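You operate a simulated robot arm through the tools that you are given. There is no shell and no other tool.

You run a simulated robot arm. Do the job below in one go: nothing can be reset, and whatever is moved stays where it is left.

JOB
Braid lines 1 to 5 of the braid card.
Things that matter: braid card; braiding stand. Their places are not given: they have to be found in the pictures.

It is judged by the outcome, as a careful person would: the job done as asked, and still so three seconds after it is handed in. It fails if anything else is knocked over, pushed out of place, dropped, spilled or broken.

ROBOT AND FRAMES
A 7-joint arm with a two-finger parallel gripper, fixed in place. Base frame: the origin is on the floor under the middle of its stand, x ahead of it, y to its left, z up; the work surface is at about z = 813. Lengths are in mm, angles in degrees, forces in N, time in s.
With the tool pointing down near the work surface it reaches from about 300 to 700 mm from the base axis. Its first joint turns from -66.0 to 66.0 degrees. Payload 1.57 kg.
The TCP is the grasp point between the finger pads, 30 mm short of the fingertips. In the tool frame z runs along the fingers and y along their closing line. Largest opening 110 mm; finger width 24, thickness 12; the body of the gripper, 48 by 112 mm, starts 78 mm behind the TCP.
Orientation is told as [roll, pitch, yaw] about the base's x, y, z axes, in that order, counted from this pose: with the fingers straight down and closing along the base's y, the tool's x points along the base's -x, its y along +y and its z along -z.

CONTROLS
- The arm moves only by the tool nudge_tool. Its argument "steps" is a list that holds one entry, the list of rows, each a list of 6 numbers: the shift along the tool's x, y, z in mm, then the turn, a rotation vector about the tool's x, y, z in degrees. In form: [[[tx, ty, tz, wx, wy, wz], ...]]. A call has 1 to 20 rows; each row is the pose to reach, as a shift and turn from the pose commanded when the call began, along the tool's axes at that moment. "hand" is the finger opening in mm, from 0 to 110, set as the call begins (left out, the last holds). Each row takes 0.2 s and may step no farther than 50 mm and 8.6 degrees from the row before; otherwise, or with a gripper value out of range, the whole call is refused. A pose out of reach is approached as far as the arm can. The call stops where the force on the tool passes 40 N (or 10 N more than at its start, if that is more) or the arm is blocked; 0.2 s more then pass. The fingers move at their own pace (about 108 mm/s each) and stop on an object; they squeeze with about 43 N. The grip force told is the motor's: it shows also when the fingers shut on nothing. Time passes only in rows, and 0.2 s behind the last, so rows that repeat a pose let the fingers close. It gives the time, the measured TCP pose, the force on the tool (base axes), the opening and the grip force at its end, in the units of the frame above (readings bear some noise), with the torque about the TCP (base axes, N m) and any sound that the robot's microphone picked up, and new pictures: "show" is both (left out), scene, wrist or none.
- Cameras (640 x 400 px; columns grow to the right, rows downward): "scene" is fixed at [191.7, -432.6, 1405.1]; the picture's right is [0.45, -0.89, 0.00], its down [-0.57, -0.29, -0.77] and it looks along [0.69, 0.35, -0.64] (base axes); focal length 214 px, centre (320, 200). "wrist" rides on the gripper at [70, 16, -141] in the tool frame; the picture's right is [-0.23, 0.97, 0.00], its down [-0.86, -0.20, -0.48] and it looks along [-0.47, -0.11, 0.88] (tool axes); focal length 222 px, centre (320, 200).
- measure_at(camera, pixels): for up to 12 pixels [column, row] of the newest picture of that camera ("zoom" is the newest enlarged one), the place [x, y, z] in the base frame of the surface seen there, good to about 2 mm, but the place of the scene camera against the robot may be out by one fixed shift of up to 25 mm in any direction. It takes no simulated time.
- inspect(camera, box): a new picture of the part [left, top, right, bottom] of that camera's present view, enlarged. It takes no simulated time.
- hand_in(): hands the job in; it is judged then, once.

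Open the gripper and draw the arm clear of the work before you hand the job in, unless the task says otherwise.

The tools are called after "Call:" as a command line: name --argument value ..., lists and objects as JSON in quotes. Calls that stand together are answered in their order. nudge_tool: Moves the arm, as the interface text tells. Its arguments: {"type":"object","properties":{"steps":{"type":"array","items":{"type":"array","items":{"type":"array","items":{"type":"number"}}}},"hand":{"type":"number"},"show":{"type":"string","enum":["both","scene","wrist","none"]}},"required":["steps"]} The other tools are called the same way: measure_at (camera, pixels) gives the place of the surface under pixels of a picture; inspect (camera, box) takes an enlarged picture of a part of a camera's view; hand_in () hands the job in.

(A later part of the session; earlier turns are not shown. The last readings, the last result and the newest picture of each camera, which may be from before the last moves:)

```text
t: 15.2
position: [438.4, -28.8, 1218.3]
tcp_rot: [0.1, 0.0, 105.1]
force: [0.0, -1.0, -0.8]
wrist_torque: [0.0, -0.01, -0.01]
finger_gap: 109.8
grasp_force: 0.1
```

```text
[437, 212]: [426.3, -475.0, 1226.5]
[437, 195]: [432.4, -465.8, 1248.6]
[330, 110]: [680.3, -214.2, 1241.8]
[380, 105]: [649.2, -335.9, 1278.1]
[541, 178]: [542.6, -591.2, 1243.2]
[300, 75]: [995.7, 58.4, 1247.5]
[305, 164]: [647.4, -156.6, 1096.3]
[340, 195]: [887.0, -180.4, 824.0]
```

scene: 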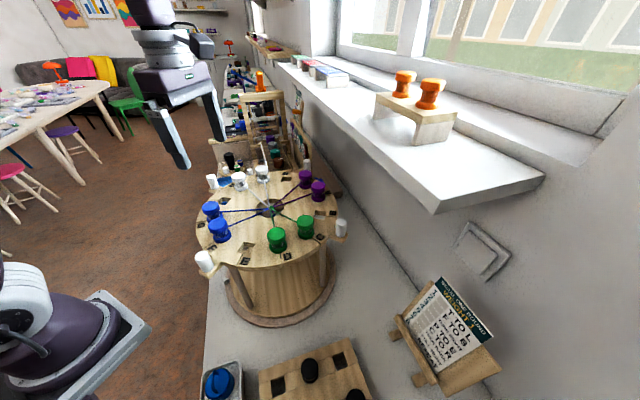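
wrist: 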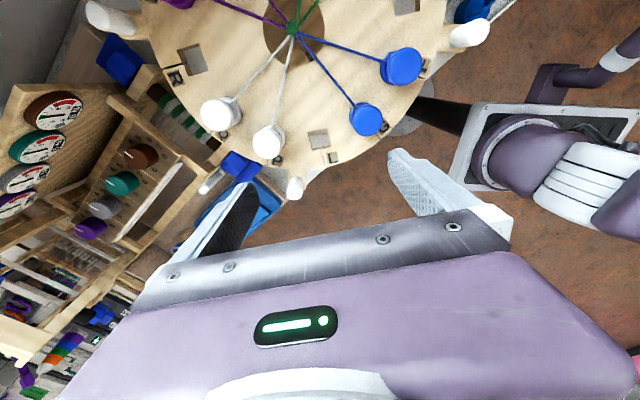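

The shelf edge runs diagonally ~80 mm beyond T and B at z≈1218-1250, so I must watch clearance there. Now I move high over to T (586,-176) with yaw -15°, fingers set to 54 mm.

Call:
nudge_tool --hand 54 --steps '[[[12, -7, 0, 0, 0, 8], [24, -14, 0, 0, 0, 16], [36, -21, 0, 0, 0, 24], [48, -28, 0, 0, 0, 32], [60, -35, 0, 0, 0, 40], [72, -42, 0, 0, 0, 48], [84, -49, 0, 0, 0, 56], [96, -56, 0, 0, 0, 64], [108, -63, 0, 0, 0, 72], [120, -70, 0, 0, 0, 80], [132, -77, 0, 0, 0, 88], [144, -84, 0, 0, 0, 96], [156, -91, 0, 0, 0, 104], [168, -98, 0, 0, 0, 112], [180, -104, 0, 0, 0, 120], [180, -104, 0, 0, 0, 120]]]'

```text
t: 18.6
position: [569.7, -167.6, 1210.0]
tcp_rot: [0.1, 0.0, -15.2]
force: [-0.1, 0.4, 0.6]
wrist_torque: [0.0, 0.02, 0.01]
finger_gap: 54.0
grasp_force: 0.0
out of reach, approached as far as the arm can: row 13, 14, 15, 16
```

scene: 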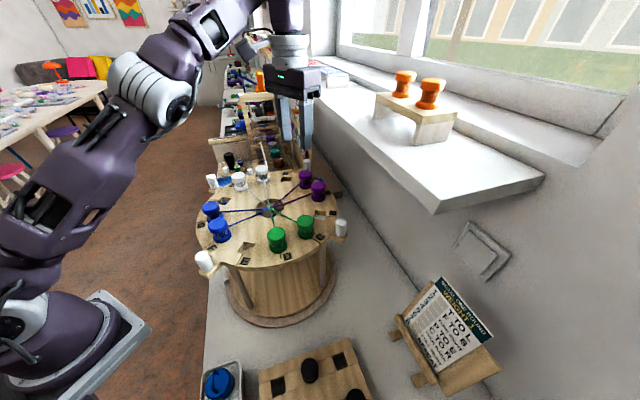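
wrist: 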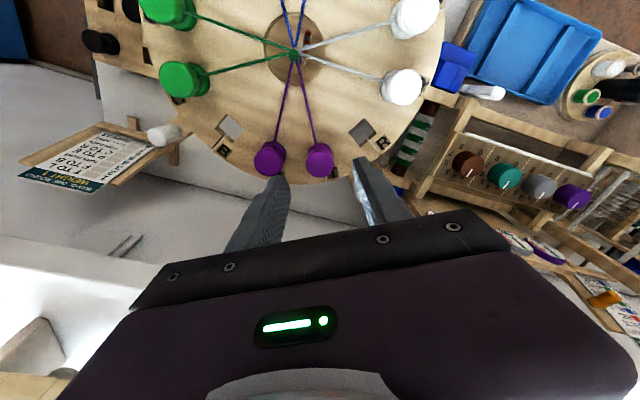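

At z≈1210 the reach ends at r≈594; T needs a lower height. I descend to z≈1150 while shifting onto T's axis, staying above bobbin tops (1099), to check the alignment.

Call:
nudge_tool --steps '[[[0, 0, 30, 0, 0, 0], [-6, -1.5, 50, 0, 0, 0], [-12, -3, 60, 0, 0, 0], [-18.3, -4.2, 60, 0, 0, 0], [-18.3, -4.2, 60, 0, 0, 0], [-18.3, -4.2, 60, 0, 0, 0]]]'

```text
t: 20.0
position: [588.5, -174.5, 1150.7]
tcp_rot: [0.1, 0.0, -15.0]
force: [-0.8, -0.3, 0.7]
wrist_torque: [0.01, 0.03, 0.0]
finger_gap: 53.9
grasp_force: 0.0
```

scene: 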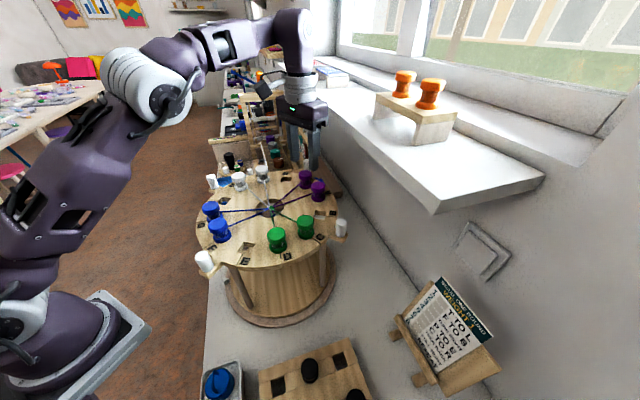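
wrist: 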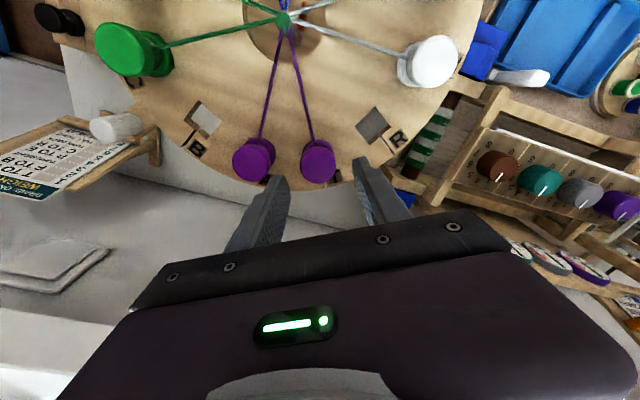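

T's bobbin is at (318,160) between the fingertips. I'll enlarge to check alignment and T's label, and measure its head.

Call:
inspect --camera "wrist" --box '[240, 110, 400, 210]'

```text
4.00 times, centred on (320, 160) of wrist
```

zoom: 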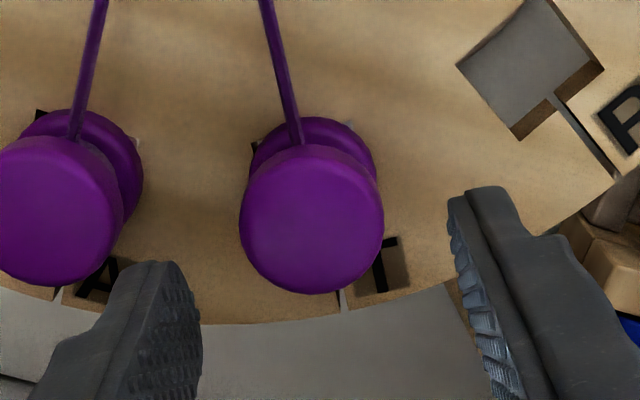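

The label reads T. I measure the head's top face points to get its centre.

Call:
measure_at --camera "zoom" --pixels '[[247, 222], [378, 222], [247, 222], [378, 222], [312, 160], [312, 286], [312, 222], [265, 175], [360, 268], [265, 268], [360, 175], [312, 224]]'

```text
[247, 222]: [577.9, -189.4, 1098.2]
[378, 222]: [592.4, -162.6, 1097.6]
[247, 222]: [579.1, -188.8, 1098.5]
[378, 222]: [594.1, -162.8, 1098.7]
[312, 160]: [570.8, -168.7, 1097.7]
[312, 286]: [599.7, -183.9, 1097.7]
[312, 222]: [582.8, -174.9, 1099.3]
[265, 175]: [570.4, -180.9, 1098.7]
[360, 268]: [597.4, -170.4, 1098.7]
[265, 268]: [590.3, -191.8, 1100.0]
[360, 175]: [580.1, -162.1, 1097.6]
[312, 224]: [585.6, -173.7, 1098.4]
```

T's head centre is ≈(585.4,-176.2), dia ≈33; TCP reads (588.5,-174.5), so I shift (+2.7,-2.5) in tool x,y and descend to z≈1095 with the fingers straddling it tangentially.

Call:
nudge_tool --steps '[[[2.7, -2.5, 0, 0, 0, 0], [2.7, -2.5, 15, 0, 0, 0], [2.7, -2.5, 30, 0, 0, 0], [2.7, -2.5, 44, 0, 0, 0], [2.7, -2.5, 56, 0, 0, 0], [2.7, -2.5, 56, 0, 0, 0], [2.7, -2.5, 56, 0, 0, 0]]]'

```text
t: 21.6
position: [583.1, -175.6, 1094.2]
tcp_rot: [0.0, 0.1, -15.0]
force: [0.2, 0.4, 1.1]
wrist_torque: [-0.01, 0.04, -0.03]
finger_gap: 54.2
grasp_force: 0.2
```

scene: 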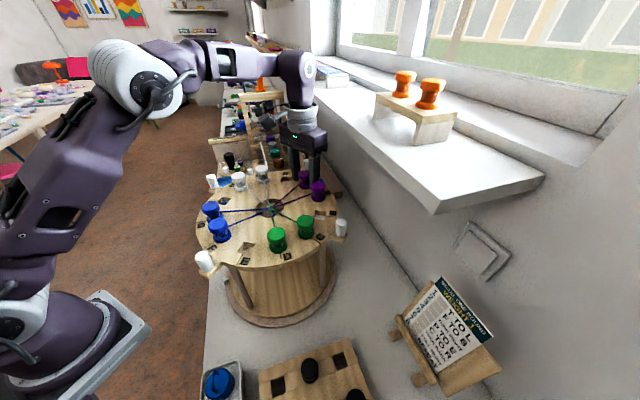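
wrist: 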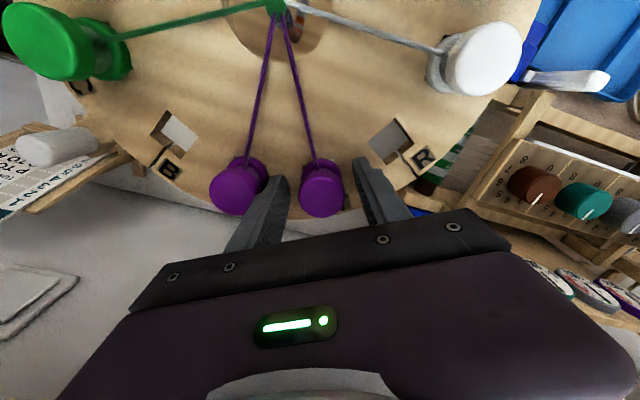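

Call:
inspect --camera "wrist" --box '[240, 130, 400, 230]'

```text
4.00 times, centred on (320, 180) of wrist
```

zoom: 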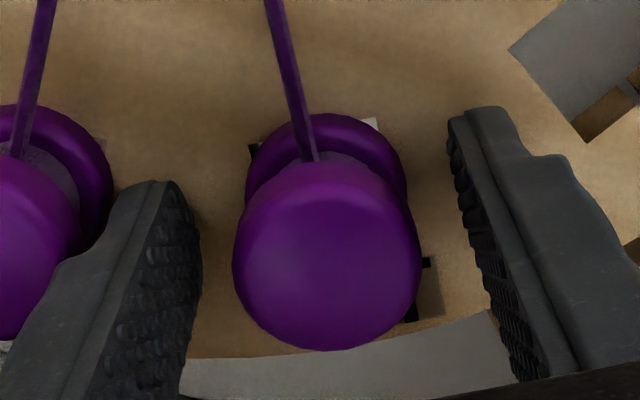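

The head centre appears at (321.8,194.5) versus the TCP axis (321,197), so I move 1.8 mm inward and then close the fingers.

Call:
nudge_tool --steps '[[[1.8, 0, 0, 0, 0, 0], [1.8, 0, 0, 0, 0, 0]]]' --show "none"

Call:
nudge_tool --hand 0 --steps '[[[0, 0, 0, 0, 0, 0], [0, 0, 0, 0, 0, 0], [0, 0, 0, 0, 0, 0], [0, 0, 0, 0, 0, 0]]]'

```text
t: 22.2
position: [581.4, -175.6, 1094.4]
tcp_rot: [-0.1, 0.0, -15.0]
force: [0.7, 0.2, -0.7]
wrist_torque: [0.02, 0.02, 0.01]
finger_gap: 54.2
grasp_force: 0.2
```

```text
t: 23.2
position: [581.9, -176.1, 1095.0]
tcp_rot: [0.0, 0.0, -14.9]
force: [0.0, -0.2, 2.5]
wrist_torque: [-0.05, -0.01, -0.02]
finger_gap: 32.8
grasp_force: 41.5
```

scene: 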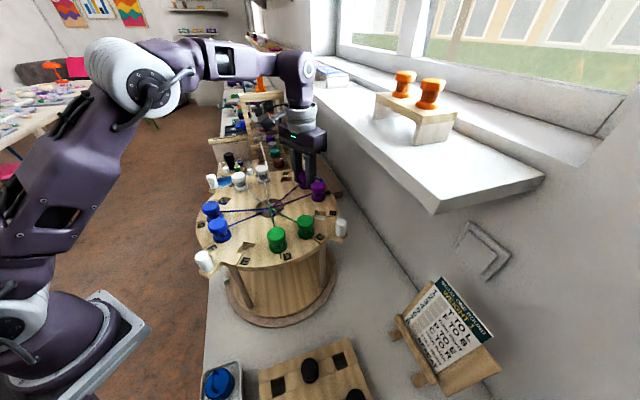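
wrist: 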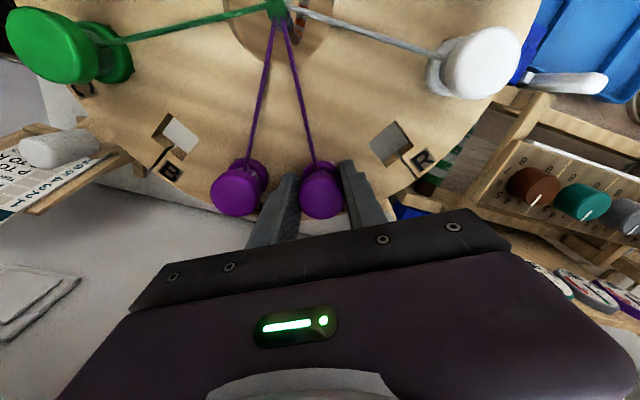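

Gripped at 32.8 mm. I'll enlarge to check how the head sits between the fingers before lifting.

Call:
inspect --camera "wrist" --box '[240, 130, 400, 230]'

```text
4.00 times, centred on (320, 180) of wrist
```

zoom: 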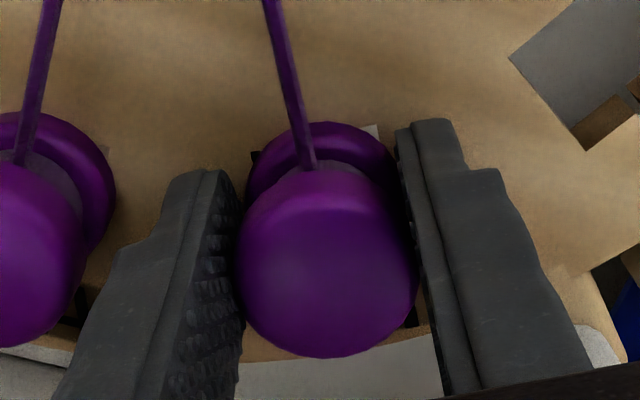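

Call:
measure_at --camera "zoom" --pixels '[[328, 265], [328, 345], [328, 195], [250, 265], [408, 265], [200, 178], [160, 280], [180, 240], [420, 130], [450, 220], [470, 270], [410, 140]]'

```text
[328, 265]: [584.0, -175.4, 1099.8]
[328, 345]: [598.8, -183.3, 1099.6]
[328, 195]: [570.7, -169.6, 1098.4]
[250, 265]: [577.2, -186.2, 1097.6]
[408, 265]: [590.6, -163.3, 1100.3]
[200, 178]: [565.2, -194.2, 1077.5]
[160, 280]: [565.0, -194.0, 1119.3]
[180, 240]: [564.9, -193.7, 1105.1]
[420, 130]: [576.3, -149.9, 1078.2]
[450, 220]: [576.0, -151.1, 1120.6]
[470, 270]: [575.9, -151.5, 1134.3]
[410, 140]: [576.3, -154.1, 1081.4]
```

The finger front faces show the TCP is ≈2 mm inward of the bobbin centre. Now I lift slowly straight up 40 mm and check.

Call:
nudge_tool --steps '[[[0, 0, -5, 0, 0, 0], [0, 0, -10, 0, 0, 0], [0, 0, -15, 0, 0, 0], [0, 0, -20, 0, 0, 0], [0, 0, -28, 0, 0, 0], [0, 0, -36, 0, 0, 0], [0, 0, -44, 0, 0, 0], [0, 0, -50, 0, 0, 0], [0, 0, -50, 0, 0, 0]]]'

```text
t: 25.2
position: [582.1, -174.6, 1144.9]
tcp_rot: [-0.1, 0.0, -15.1]
force: [0.4, -0.2, -0.6]
wrist_torque: [-0.02, 0.0, -0.01]
finger_gap: 33.2
grasp_force: 41.3
```

scene: 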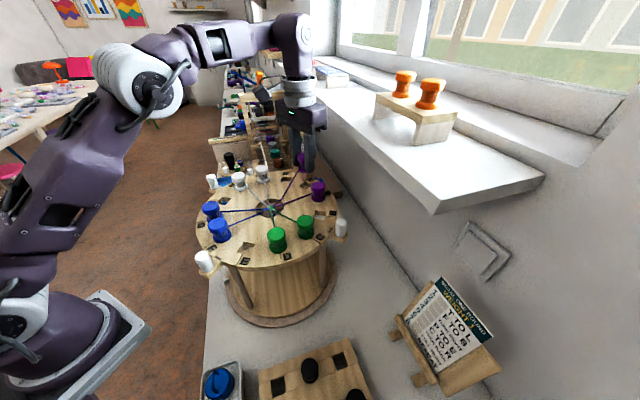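
wrist: 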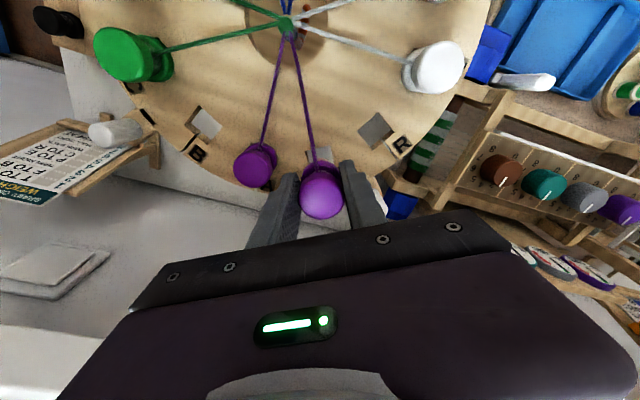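

The bobbin has come up with the fingers. I zoom in (scene and wrist) to see the stem length and thread.

Call:
inspect --camera "scene" --box '[265, 130, 345, 200]'

Call:
inspect --camera "wrist" --box '[240, 110, 400, 230]'

```text
5.71 times, centred on (305, 165) of scene
```

zoom: 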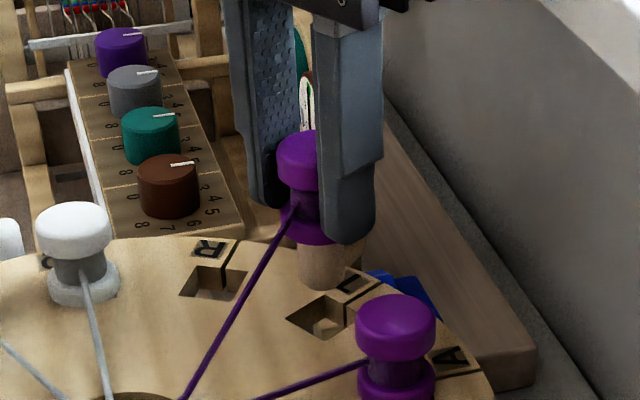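

```text
3.33 times, centred on (320, 170) of wrist
```

zoom: 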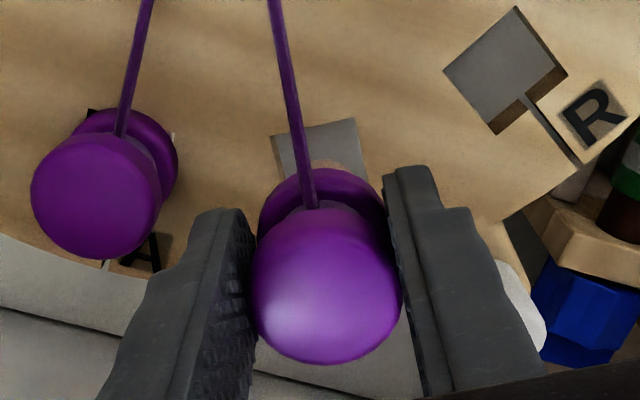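

The stem is a short round tapered peg (~20 mm), and the thread follows. I'll lift further and carry it across to above L with a +120° yaw, well above the other bobbins.

Call:
nudge_tool --steps '[[[6, 3, -18, 0, 0, -4], [16, 9, -36, 0, 0, -12], [28, 16, -40, 0, 0, -20], [40, 23, -40, 0, 0, -28], [52, 30, -40, 0, 0, -36], [64, 37, -40, 0, 0, -44], [76, 44, -40, 0, 0, -52], [88, 51, -40, 0, 0, -60], [100, 58, -40, 0, 0, -68], [112, 65, -40, 0, 0, -76], [124, 72, -40, 0, 0, -84], [136, 79, -40, 0, 0, -92], [148, 86, -40, 0, 0, -100], [160, 93, -40, 0, 0, -108], [170, 99, -40, 0, 0, -115], [176.6, 102, -40, 0, 0, -120], [176.6, 102, -40, 0, 0, -120], [176.6, 102, -40, 0, 0, -120]]]'

```text
t: 29.0
position: [440.2, -31.2, 1184.7]
tcp_rot: [0.0, 0.1, 104.9]
force: [-0.6, 0.7, -0.3]
wrist_torque: [0.01, -0.01, -0.02]
finger_gap: 32.8
grasp_force: 41.2
```

scene: 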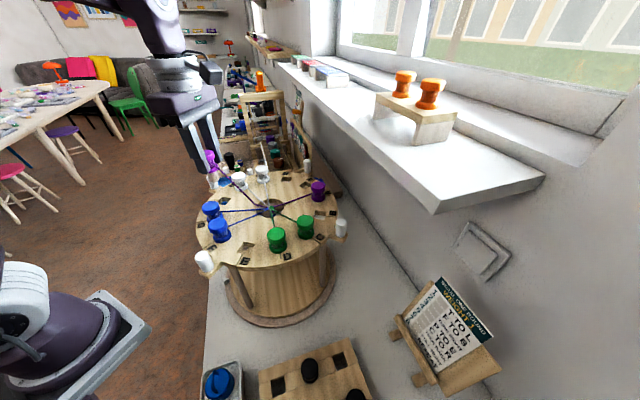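
wrist: 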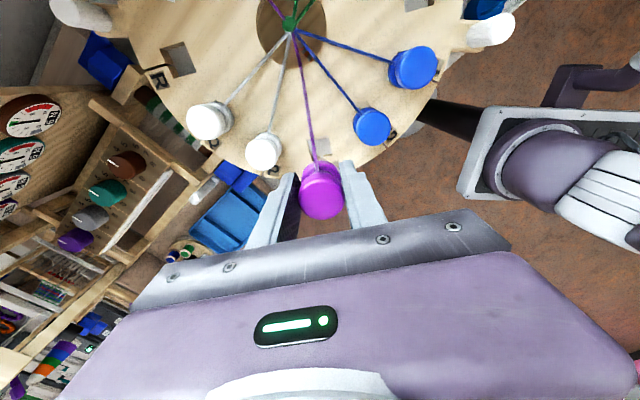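

Now above L; the hole peeks out at (320,145) behind the bobbin. I zoom in and measure head, hole corners and finger faces.

Call:
inspect --camera "wrist" --box '[260, 120, 380, 220]'

```text
4.00 times, centred on (320, 170) of wrist
```

zoom: 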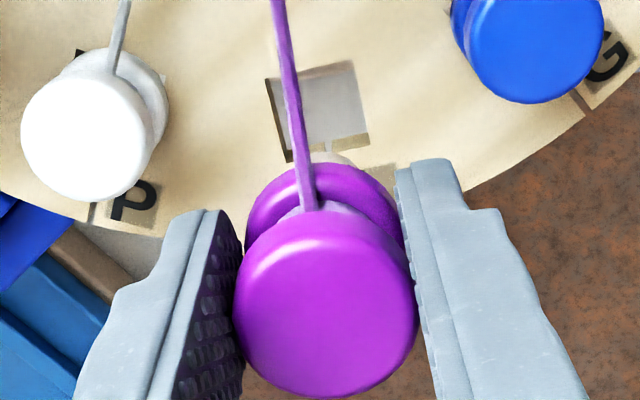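

Call:
measure_at --camera "zoom" --pixels '[[261, 78], [356, 57], [376, 146], [285, 167], [310, 66], [366, 100], [273, 122], [325, 302], [245, 302], [405, 302], [325, 228], [325, 382]]'

Call:
measure_at --camera "zoom" --pixels '[[261, 78], [356, 57], [376, 146], [285, 167], [130, 310], [175, 230], [430, 170], [470, 250], [325, 302], [245, 302], [405, 302], [325, 382]]'

```text
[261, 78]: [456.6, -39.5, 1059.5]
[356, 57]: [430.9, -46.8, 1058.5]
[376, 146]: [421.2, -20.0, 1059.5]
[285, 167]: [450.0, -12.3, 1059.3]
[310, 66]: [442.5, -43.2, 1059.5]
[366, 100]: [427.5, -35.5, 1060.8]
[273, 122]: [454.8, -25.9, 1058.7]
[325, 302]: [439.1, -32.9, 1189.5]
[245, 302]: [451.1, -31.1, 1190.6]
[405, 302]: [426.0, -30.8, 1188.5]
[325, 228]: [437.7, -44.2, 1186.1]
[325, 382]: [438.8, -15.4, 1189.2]
```

```text
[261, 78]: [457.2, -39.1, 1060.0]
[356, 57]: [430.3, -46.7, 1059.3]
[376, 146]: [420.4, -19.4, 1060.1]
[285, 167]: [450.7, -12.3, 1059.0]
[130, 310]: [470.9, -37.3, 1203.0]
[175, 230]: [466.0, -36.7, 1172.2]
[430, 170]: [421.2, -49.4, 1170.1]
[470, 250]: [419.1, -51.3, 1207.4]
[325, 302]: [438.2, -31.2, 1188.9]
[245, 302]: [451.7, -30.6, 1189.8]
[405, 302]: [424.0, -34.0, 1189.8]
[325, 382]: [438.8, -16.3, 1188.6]
```

L's hole centre measures (439.7,-29.5); the bobbin sits ≈(439.1,-30.3). I correct by (-0.7,-0.8) in tool x,y and lower to just above the hole for a check.

Call:
nudge_tool --steps '[[[-0.7, -0.8, 10, 0, 0, 0], [-0.7, -0.8, 25, 0, 0, 0], [-0.7, -0.8, 40, 0, 0, 0], [-0.7, -0.8, 52, 0, 0, 0], [-0.7, -0.8, 60, 0, 0, 0], [-0.7, -0.8, 60, 0, 0, 0], [-0.7, -0.8, 60, 0, 0, 0]]]'

```text
t: 30.6
position: [438.6, -30.8, 1123.7]
tcp_rot: [0.0, 0.1, 105.0]
force: [-1.1, -0.2, -1.3]
wrist_torque: [0.01, 0.03, -0.04]
finger_gap: 32.9
grasp_force: 40.8
```

scene: 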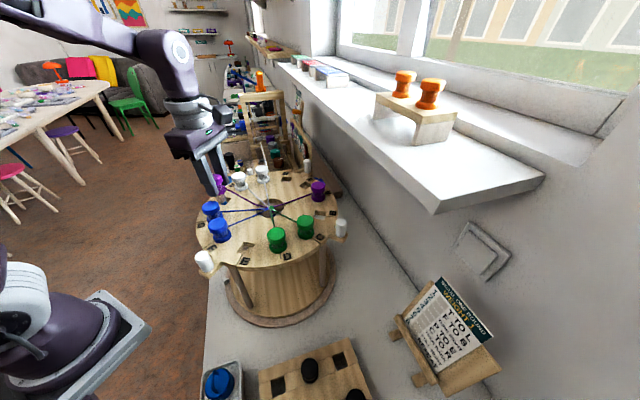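
wrist: 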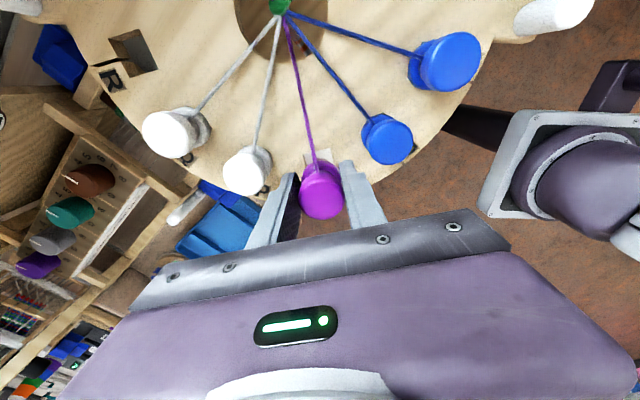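

Call:
inspect --camera "wrist" --box '[280, 130, 360, 210]'

Call:
inspect --camera "scene" --box '[195, 150, 265, 210]'

```text
5.00 times, centred on (320, 170) of wrist
```

zoom: 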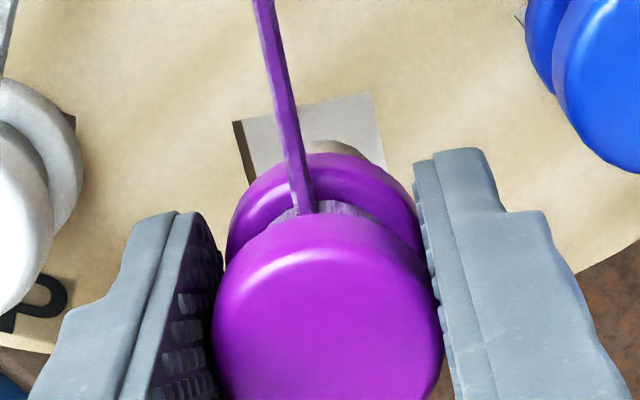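

```text
6.67 times, centred on (230, 180) of scene
```

zoom: 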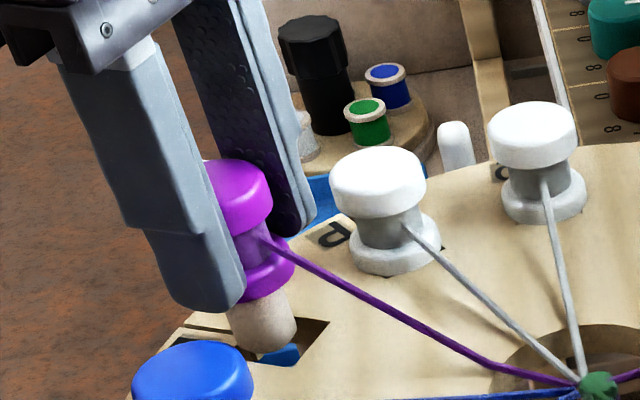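

Call:
measure_at --camera "wrist" --pixels '[[303, 190], [339, 190], [303, 190], [339, 190], [321, 190], [321, 176], [321, 206], [321, 176], [321, 206], [309, 178], [333, 202], [321, 191]]'

Call:
inspect --camera "wrist" --box '[280, 150, 360, 230]'

```text
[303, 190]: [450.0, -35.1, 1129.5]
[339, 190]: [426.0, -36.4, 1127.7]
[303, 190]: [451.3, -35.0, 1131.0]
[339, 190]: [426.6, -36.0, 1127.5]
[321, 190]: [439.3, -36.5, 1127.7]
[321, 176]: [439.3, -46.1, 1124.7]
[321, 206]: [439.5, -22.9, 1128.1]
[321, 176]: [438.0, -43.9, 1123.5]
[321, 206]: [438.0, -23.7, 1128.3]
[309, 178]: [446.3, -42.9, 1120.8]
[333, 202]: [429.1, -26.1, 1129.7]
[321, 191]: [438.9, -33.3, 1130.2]
```

```text
5.00 times, centred on (320, 190) of wrist
```

zoom: 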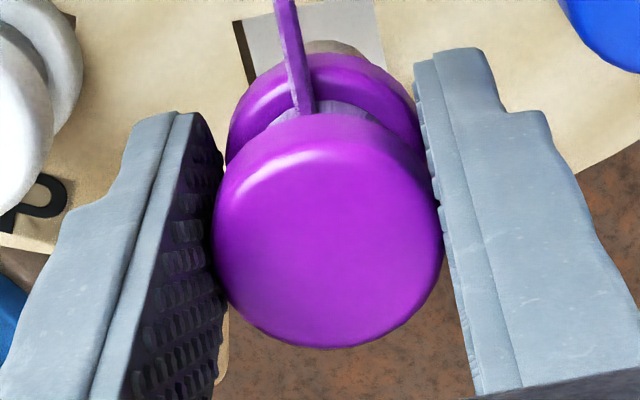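

Call:
measure_at --camera "zoom" --pixels '[[224, 240], [434, 240], [224, 240], [434, 240], [329, 142], [329, 338], [329, 142], [329, 338], [255, 170], [403, 310], [255, 310], [403, 170]]'

```text
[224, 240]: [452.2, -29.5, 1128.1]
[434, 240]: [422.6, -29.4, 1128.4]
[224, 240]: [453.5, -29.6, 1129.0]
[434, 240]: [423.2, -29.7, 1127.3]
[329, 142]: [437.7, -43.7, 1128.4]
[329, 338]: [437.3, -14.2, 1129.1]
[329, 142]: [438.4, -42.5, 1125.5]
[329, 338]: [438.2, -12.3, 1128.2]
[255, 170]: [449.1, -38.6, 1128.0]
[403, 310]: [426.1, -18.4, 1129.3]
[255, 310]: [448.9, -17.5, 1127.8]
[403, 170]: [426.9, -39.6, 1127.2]
```

The head centre measures ≈(437.8,-28.8) vs hole (439.7,-29.5); the stem also appears right of hole centre. I shift (+1.1,-1.5) in tool x,y and look again.

Call:
nudge_tool --steps '[[[1.1, -1.5, 0, 0, 0, 0], [1.1, -1.5, 0, 0, 0, 0]]]' --show "wrist"

Call:
inspect --camera "wrist" --box '[280, 130, 360, 180]'

Call:
inspect --camera "scene" --box '[205, 165, 255, 205]'

```text
t: 31.2
position: [440.4, -31.4, 1124.1]
tcp_rot: [0.1, 0.0, 104.9]
force: [0.1, -0.3, -1.3]
wrist_torque: [0.02, -0.02, -0.01]
finger_gap: 32.8
grasp_force: 41.1
```

wrist: 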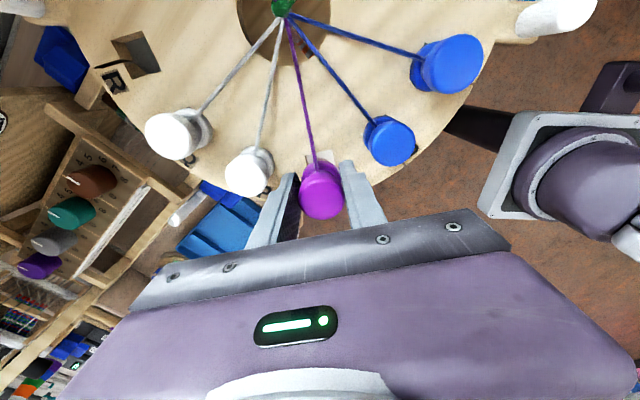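

```text
8.00 times, centred on (320, 155) of wrist
```

zoom: 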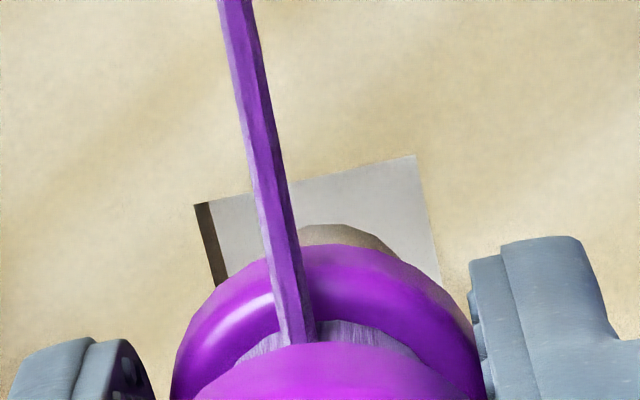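

```text
10.00 times, centred on (230, 185) of scene
```

zoom: 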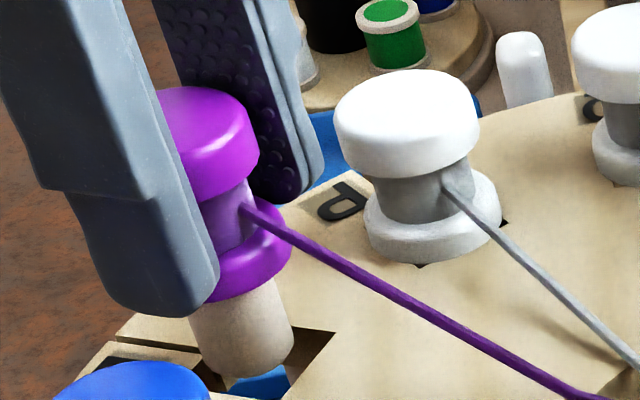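

The stem looks centred laterally in the hole. I lower gently in small steps, watching the force.

Call:
nudge_tool --steps '[[[0, 0, 4, 0, 0, 0], [0, 0, 8, 0, 0, 0], [0, 0, 12, 0, 0, 0], [0, 0, 12, 0, 0, 0]]]'

Call:
inspect --camera "scene" --box '[205, 165, 255, 205]'

Call:
inspect --camera "wrist" --box '[280, 130, 360, 180]'

```text
t: 32.2
position: [439.6, -30.2, 1113.8]
tcp_rot: [0.0, 0.0, 104.9]
force: [-0.7, -0.2, 0.0]
wrist_torque: [-0.01, -0.01, -0.01]
finger_gap: 32.8
grasp_force: 41.1
```

scene: 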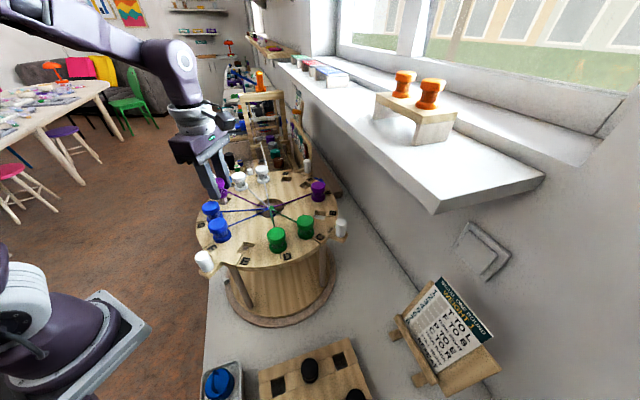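
wrist: 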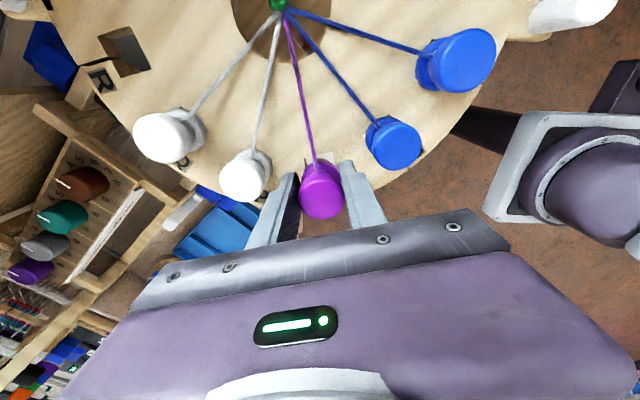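

```text
10.00 times, centred on (230, 185) of scene
```

zoom: 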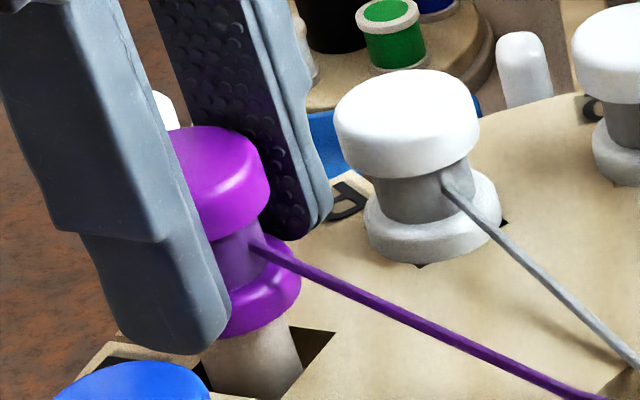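

```text
8.00 times, centred on (320, 155) of wrist
```

zoom: 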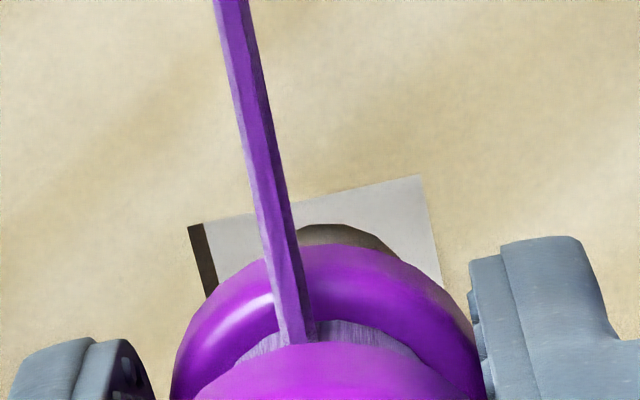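

The stem has entered the hole without force. Lowering the rest of the way in small steps.

Call:
nudge_tool --steps '[[[0, 0, 4, 0, 0, 0], [0, 0, 8, 0, 0, 0], [0, 0, 12, 0, 0, 0], [0, 0, 15, 0, 0, 0], [0, 0, 15, 0, 0, 0]]]'

Call:
inspect --camera "scene" --box '[205, 165, 255, 205]'

Call:
inspect --camera "wrist" --box '[280, 130, 360, 180]'

```text
t: 33.4
position: [441.2, -32.0, 1098.0]
tcp_rot: [0.1, -0.1, 105.1]
force: [-0.5, 0.0, -1.1]
wrist_torque: [-0.04, 0.04, 0.02]
finger_gap: 33.0
grasp_force: 40.9
```

scene: 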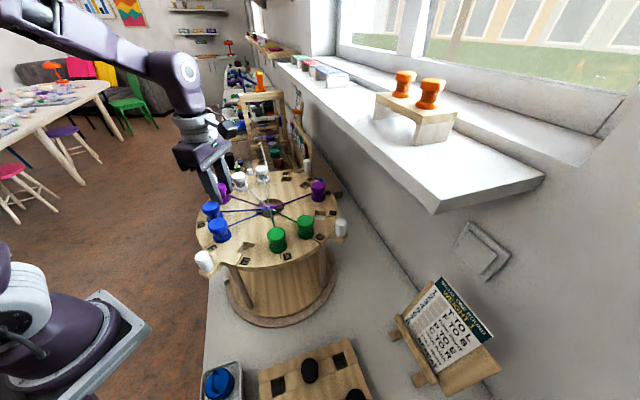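
wrist: 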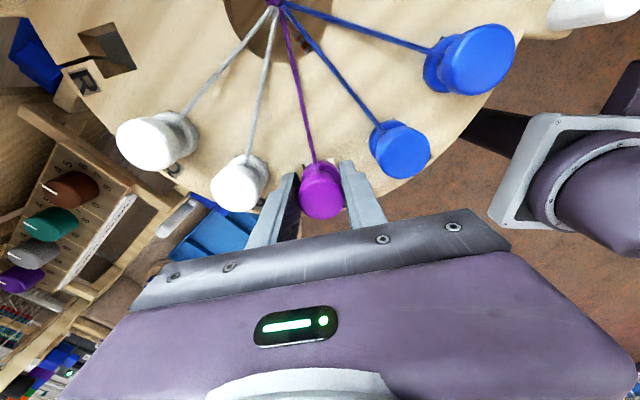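

```text
10.00 times, centred on (230, 185) of scene
```

zoom: 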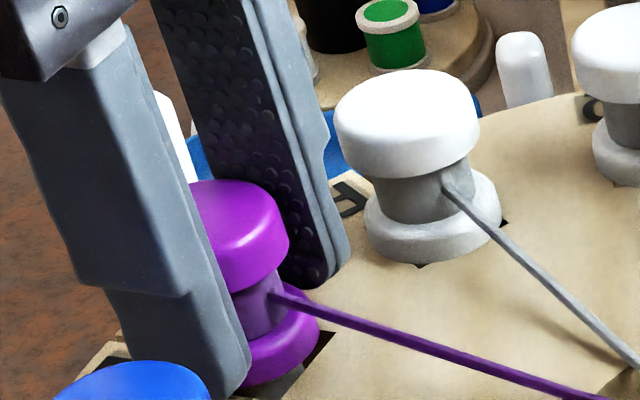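

```text
8.00 times, centred on (320, 155) of wrist
```

zoom: 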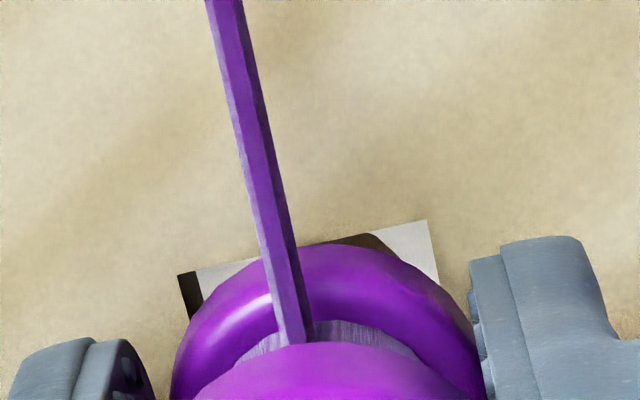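

Nearly seated (flange ~2-3 mm above the disc), and the knot has turned purple, so the move was registered. I lower 2 mm more, then open to 54 mm.

Call:
nudge_tool --steps '[[[0, 0, 2, 0, 0, 0], [0, 0, 2.5, 0, 0, 0], [0, 0, 2.5, 0, 0, 0]]]' --show "none"

Call:
nudge_tool --hand 54 --steps '[[[0, 0, 0, 0, 0, 0], [0, 0, 0, 0, 0, 0], [0, 0, 0, 0, 0, 0]]]'

Call:
inspect --camera "scene" --box '[195, 150, 345, 260]'

Call:
inspect --camera "wrist" --box '[260, 120, 380, 220]'

```text
t: 34.2
position: [439.5, -31.2, 1095.1]
tcp_rot: [0.1, 0.0, 105.0]
force: [0.2, -0.5, -0.3]
wrist_torque: [-0.01, 0.02, -0.01]
finger_gap: 33.3
grasp_force: 40.8
```

```text
t: 35.0
position: [439.1, -30.5, 1096.6]
tcp_rot: [-0.1, 0.0, 105.1]
force: [0.6, 0.2, 0.5]
wrist_torque: [0.0, 0.0, 0.0]
finger_gap: 53.9
grasp_force: 0.1
```

scene: 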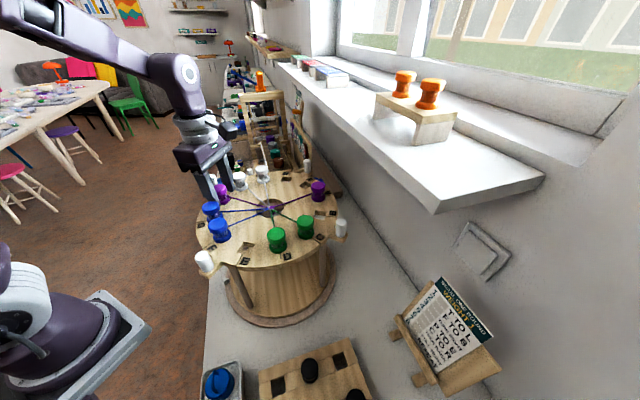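
wrist: 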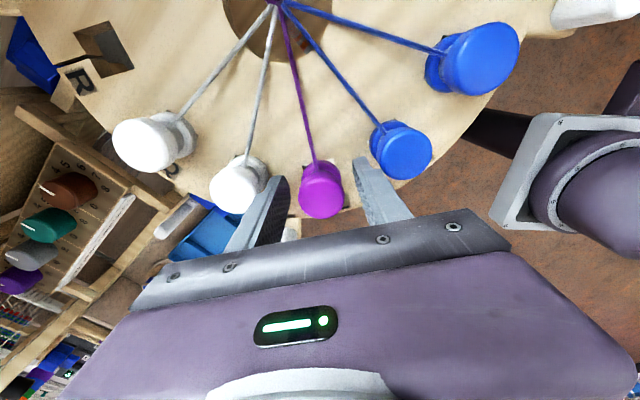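

```text
3.64 times, centred on (270, 205) of scene
```

zoom: 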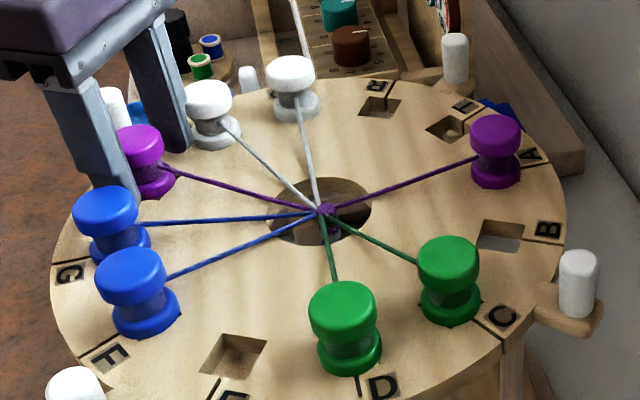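

```text
4.00 times, centred on (320, 170) of wrist
```

zoom: 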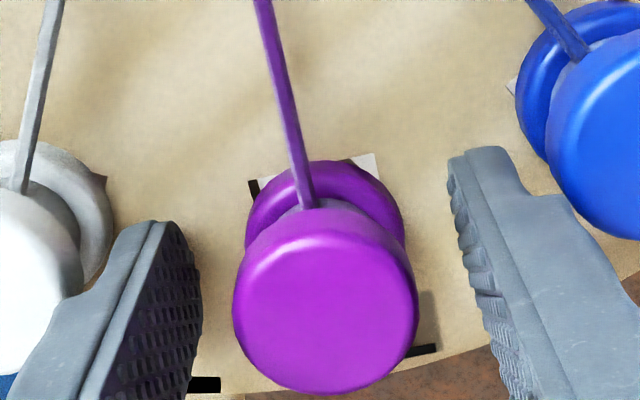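

L is seated cleanly (line 1 done). I lift straight up clear of the bobbins.

Call:
nudge_tool --steps '[[[0, 0, -10, 0, 0, 0], [0, 0, -25, 0, 0, 0], [0, 0, -50, 0, 0, 0], [0, 0, -75, 0, 0, 0], [0, 0, -90, 0, 0, 0], [0, 0, -90, 0, 0, 0]]]'

Call:
inspect --camera "wrist" --box '[220, 50, 460, 220]'

```text
t: 36.4
position: [440.4, -31.1, 1185.4]
tcp_rot: [0.1, 0.0, 105.1]
force: [-0.2, 0.3, 0.0]
wrist_torque: [0.0, 0.01, -0.04]
finger_gap: 53.8
grasp_force: 0.0
```

scene: 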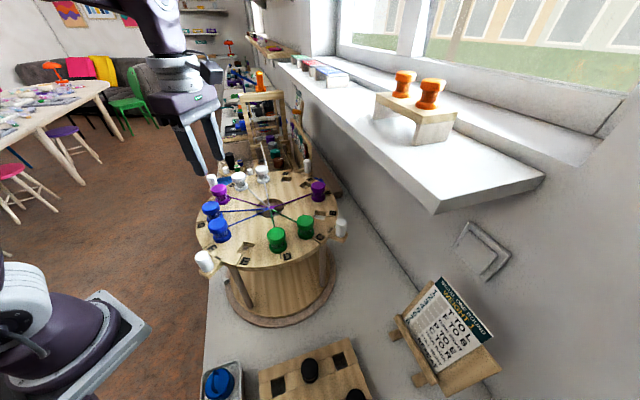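
wrist: 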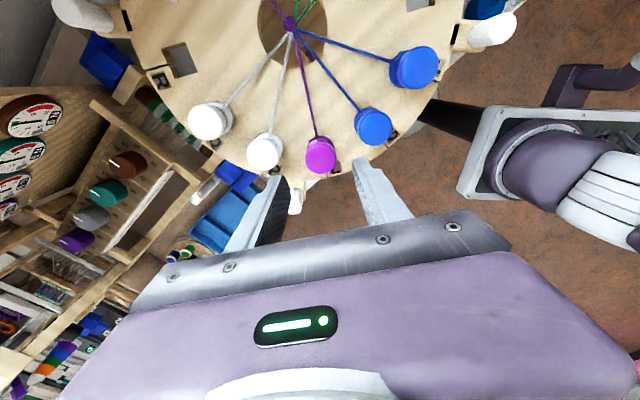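

```text
2.35 times, centred on (340, 135) of wrist
```

zoom: 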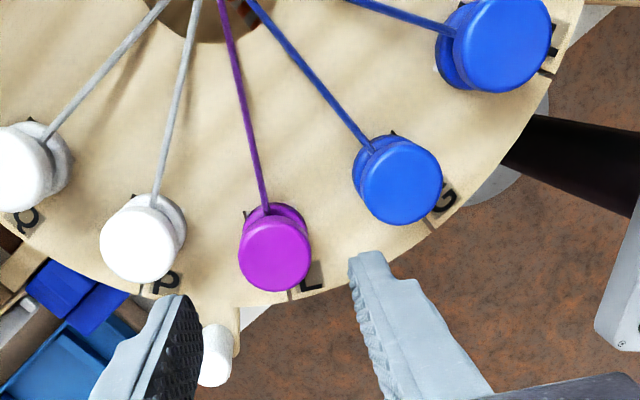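

Line 1 is complete: purple sits in L. Next I move above F and test whether yaw 165° is reachable, so that at B the camera will end on the inner side, away from the shelf.

Call:
nudge_tool --steps '[[[7, 13, 0, 0, 0, -7.5], [14, 26, 0, 0, 0, -15], [21, 39, 0, 0, 0, -22.5], [29, 52, 0, 0, 0, -30], [36, 65, 0, 0, 0, -37.5], [43, 78, 0, 0, 0, -45], [51, 91, 0, 0, 0, -52.5], [58.6, 103.7, 0, 0, 0, -60], [58.6, 103.7, 0, 0, 0, -60], [58.6, 103.7, 0, 0, 0, -60]]]'

```text
t: 38.6
position: [356.3, -111.3, 1189.9]
tcp_rot: [0.4, 0.7, 163.8]
force: [-0.2, 0.4, -0.1]
wrist_torque: [0.05, -0.01, 0.04]
finger_gap: 53.9
grasp_force: 0.0
out of reach, approached as far as the arm can: row 8, 9, 10
```

scene: 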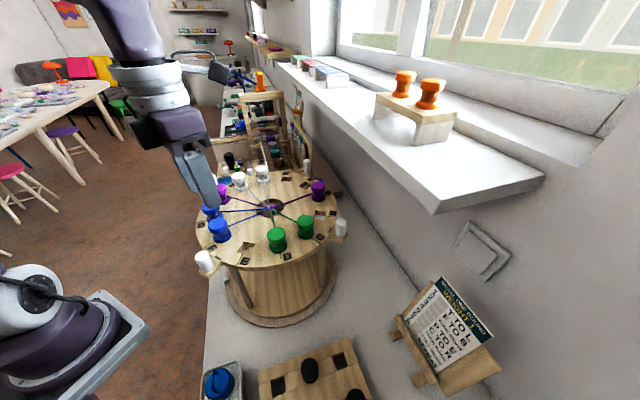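
wrist: 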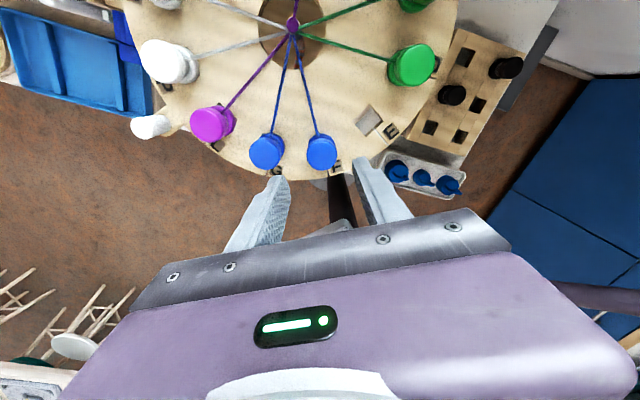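

Yaw stops at ≈163.8°. I'll use yaw 155° at F (and -85° at B), fix the slight tilt, centre over F and lower to 1150.

Call:
nudge_tool --steps '[[[0, 2, 0, 0.4, -0.7, 4], [-0.3, 3.3, 15, 0.4, -0.7, 8.8], [-0.3, 3.3, 30, 0.4, -0.7, 8.8], [-0.3, 3.3, 40, 0.4, -0.7, 8.8], [-0.3, 3.3, 40, 0.4, -0.7, 8.8]]]'

Call:
inspect --camera "wrist" --box '[240, 100, 400, 220]'

```text
t: 39.8
position: [355.5, -115.6, 1151.0]
tcp_rot: [-0.3, -0.6, 156.1]
force: [0.5, 0.0, 0.3]
wrist_torque: [-0.01, 0.02, 0.0]
finger_gap: 54.1
grasp_force: 0.0
out of reach, approached as far as the arm can: row 2, 3
```

scene: 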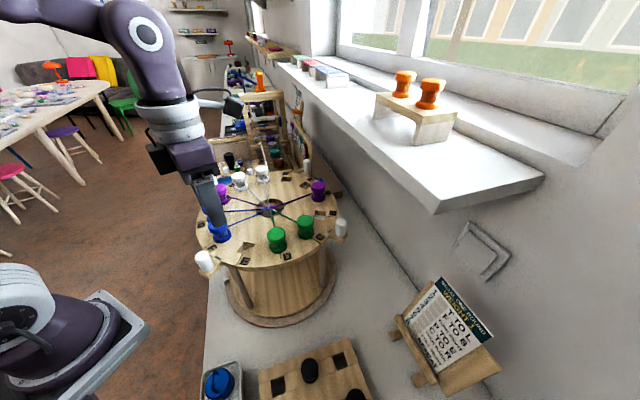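
wrist: 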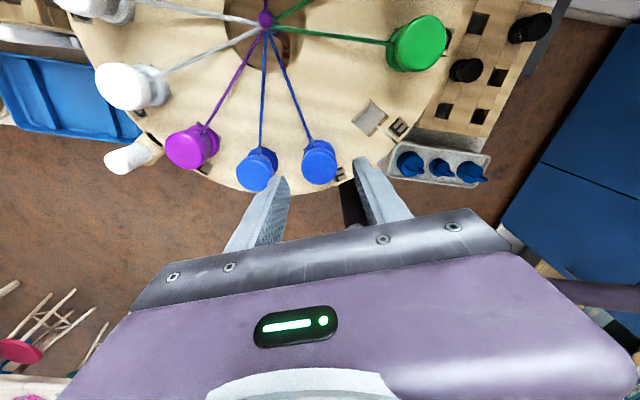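

```text
3.33 times, centred on (320, 160) of wrist
```

zoom: 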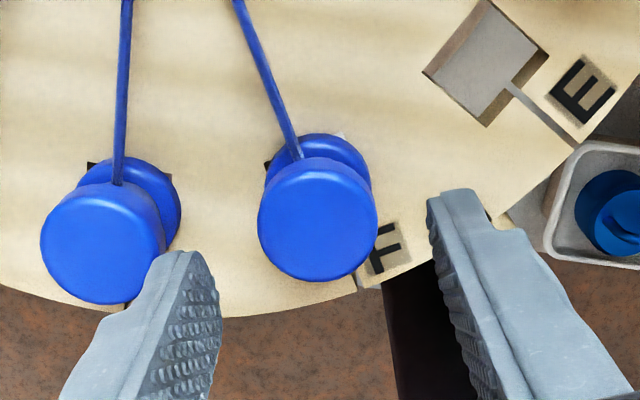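

F's bobbin is between the fingertips. I measure its head centre, then correct tilt and yaw to 150°.

Call:
measure_at --camera "zoom" --pixels '[[264, 222], [372, 222], [264, 222], [372, 222], [318, 170], [318, 275], [318, 170], [318, 275], [280, 184], [356, 260], [280, 260], [356, 184]]'

Call:
measure_at --camera "zoom" --pixels '[[170, 265], [150, 300], [130, 340], [460, 205], [490, 250], [520, 300], [422, 70], [486, 0], [549, 54], [488, 128], [180, 262], [450, 200]]'

```text
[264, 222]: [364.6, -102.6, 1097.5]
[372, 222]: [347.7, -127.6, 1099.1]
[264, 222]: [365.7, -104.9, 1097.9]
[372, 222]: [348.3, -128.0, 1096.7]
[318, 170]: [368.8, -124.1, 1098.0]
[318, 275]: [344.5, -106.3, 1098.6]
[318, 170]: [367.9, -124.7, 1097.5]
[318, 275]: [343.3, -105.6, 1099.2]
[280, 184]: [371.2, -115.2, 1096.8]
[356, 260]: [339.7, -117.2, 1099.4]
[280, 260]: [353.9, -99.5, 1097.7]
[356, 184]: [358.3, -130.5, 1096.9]
```

```text
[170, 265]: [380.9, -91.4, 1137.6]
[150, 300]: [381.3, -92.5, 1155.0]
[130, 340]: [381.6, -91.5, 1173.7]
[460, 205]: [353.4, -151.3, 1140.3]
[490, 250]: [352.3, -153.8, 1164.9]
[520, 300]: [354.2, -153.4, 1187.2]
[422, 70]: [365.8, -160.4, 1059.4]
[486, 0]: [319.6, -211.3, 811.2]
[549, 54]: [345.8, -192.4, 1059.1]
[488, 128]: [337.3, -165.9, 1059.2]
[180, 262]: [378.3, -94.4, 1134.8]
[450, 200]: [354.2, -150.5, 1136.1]
```

F head centre ≈(356.1,-115.5) and TCP reads (355.5,-115.6): aligned. I fix tilt/yaw and descend to z≈1095 with a 50 mm opening.

Call:
nudge_tool --hand 50 --steps '[[[0, 0, 0, -0.3, 0.6, 6], [0, 0, 0, -0.3, 0.6, 6], [0, 0, 15, -0.3, 0.6, 6], [0, 0, 30, -0.3, 0.6, 6], [0, 0, 44, -0.3, 0.6, 6], [0, 0, 56, -0.3, 0.6, 6], [0, 0, 56, -0.3, 0.6, 6]]]'

Call:
inspect --camera "wrist" --box '[240, 130, 400, 230]'

```text
t: 41.4
position: [355.8, -114.9, 1094.1]
tcp_rot: [0.0, -0.2, 150.2]
force: [0.6, -0.4, -0.6]
wrist_torque: [-0.01, 0.0, 0.01]
finger_gap: 50.1
grasp_force: 0.0
```

scene: 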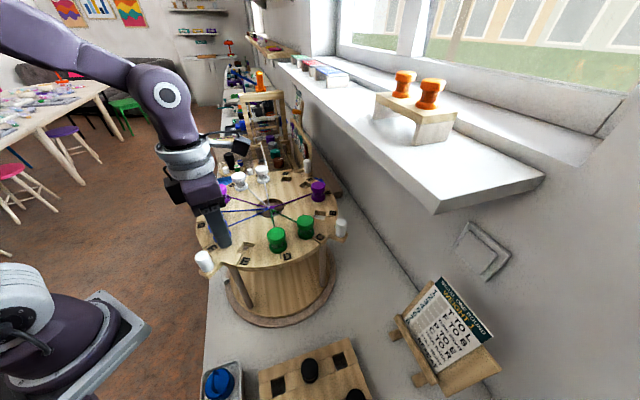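
wrist: 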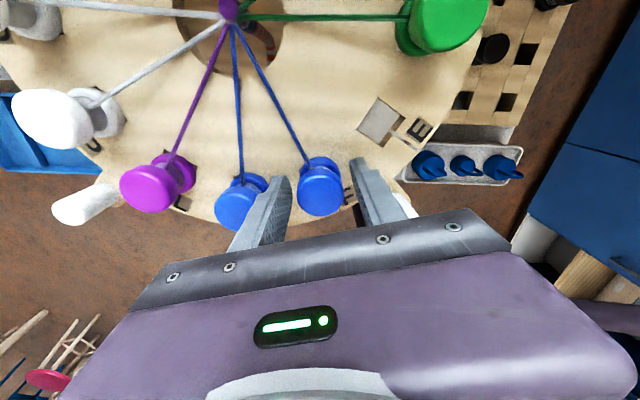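

```text
4.00 times, centred on (320, 180) of wrist
```

zoom: 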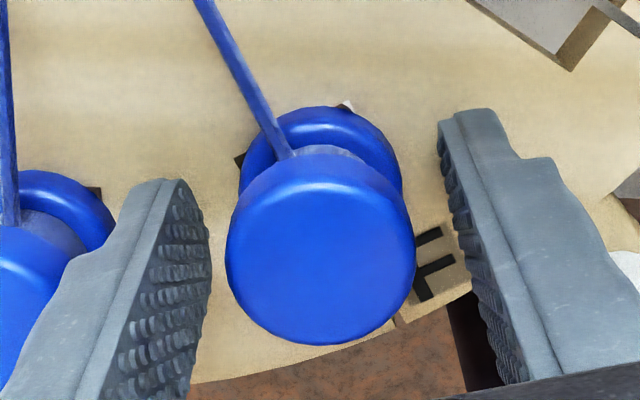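

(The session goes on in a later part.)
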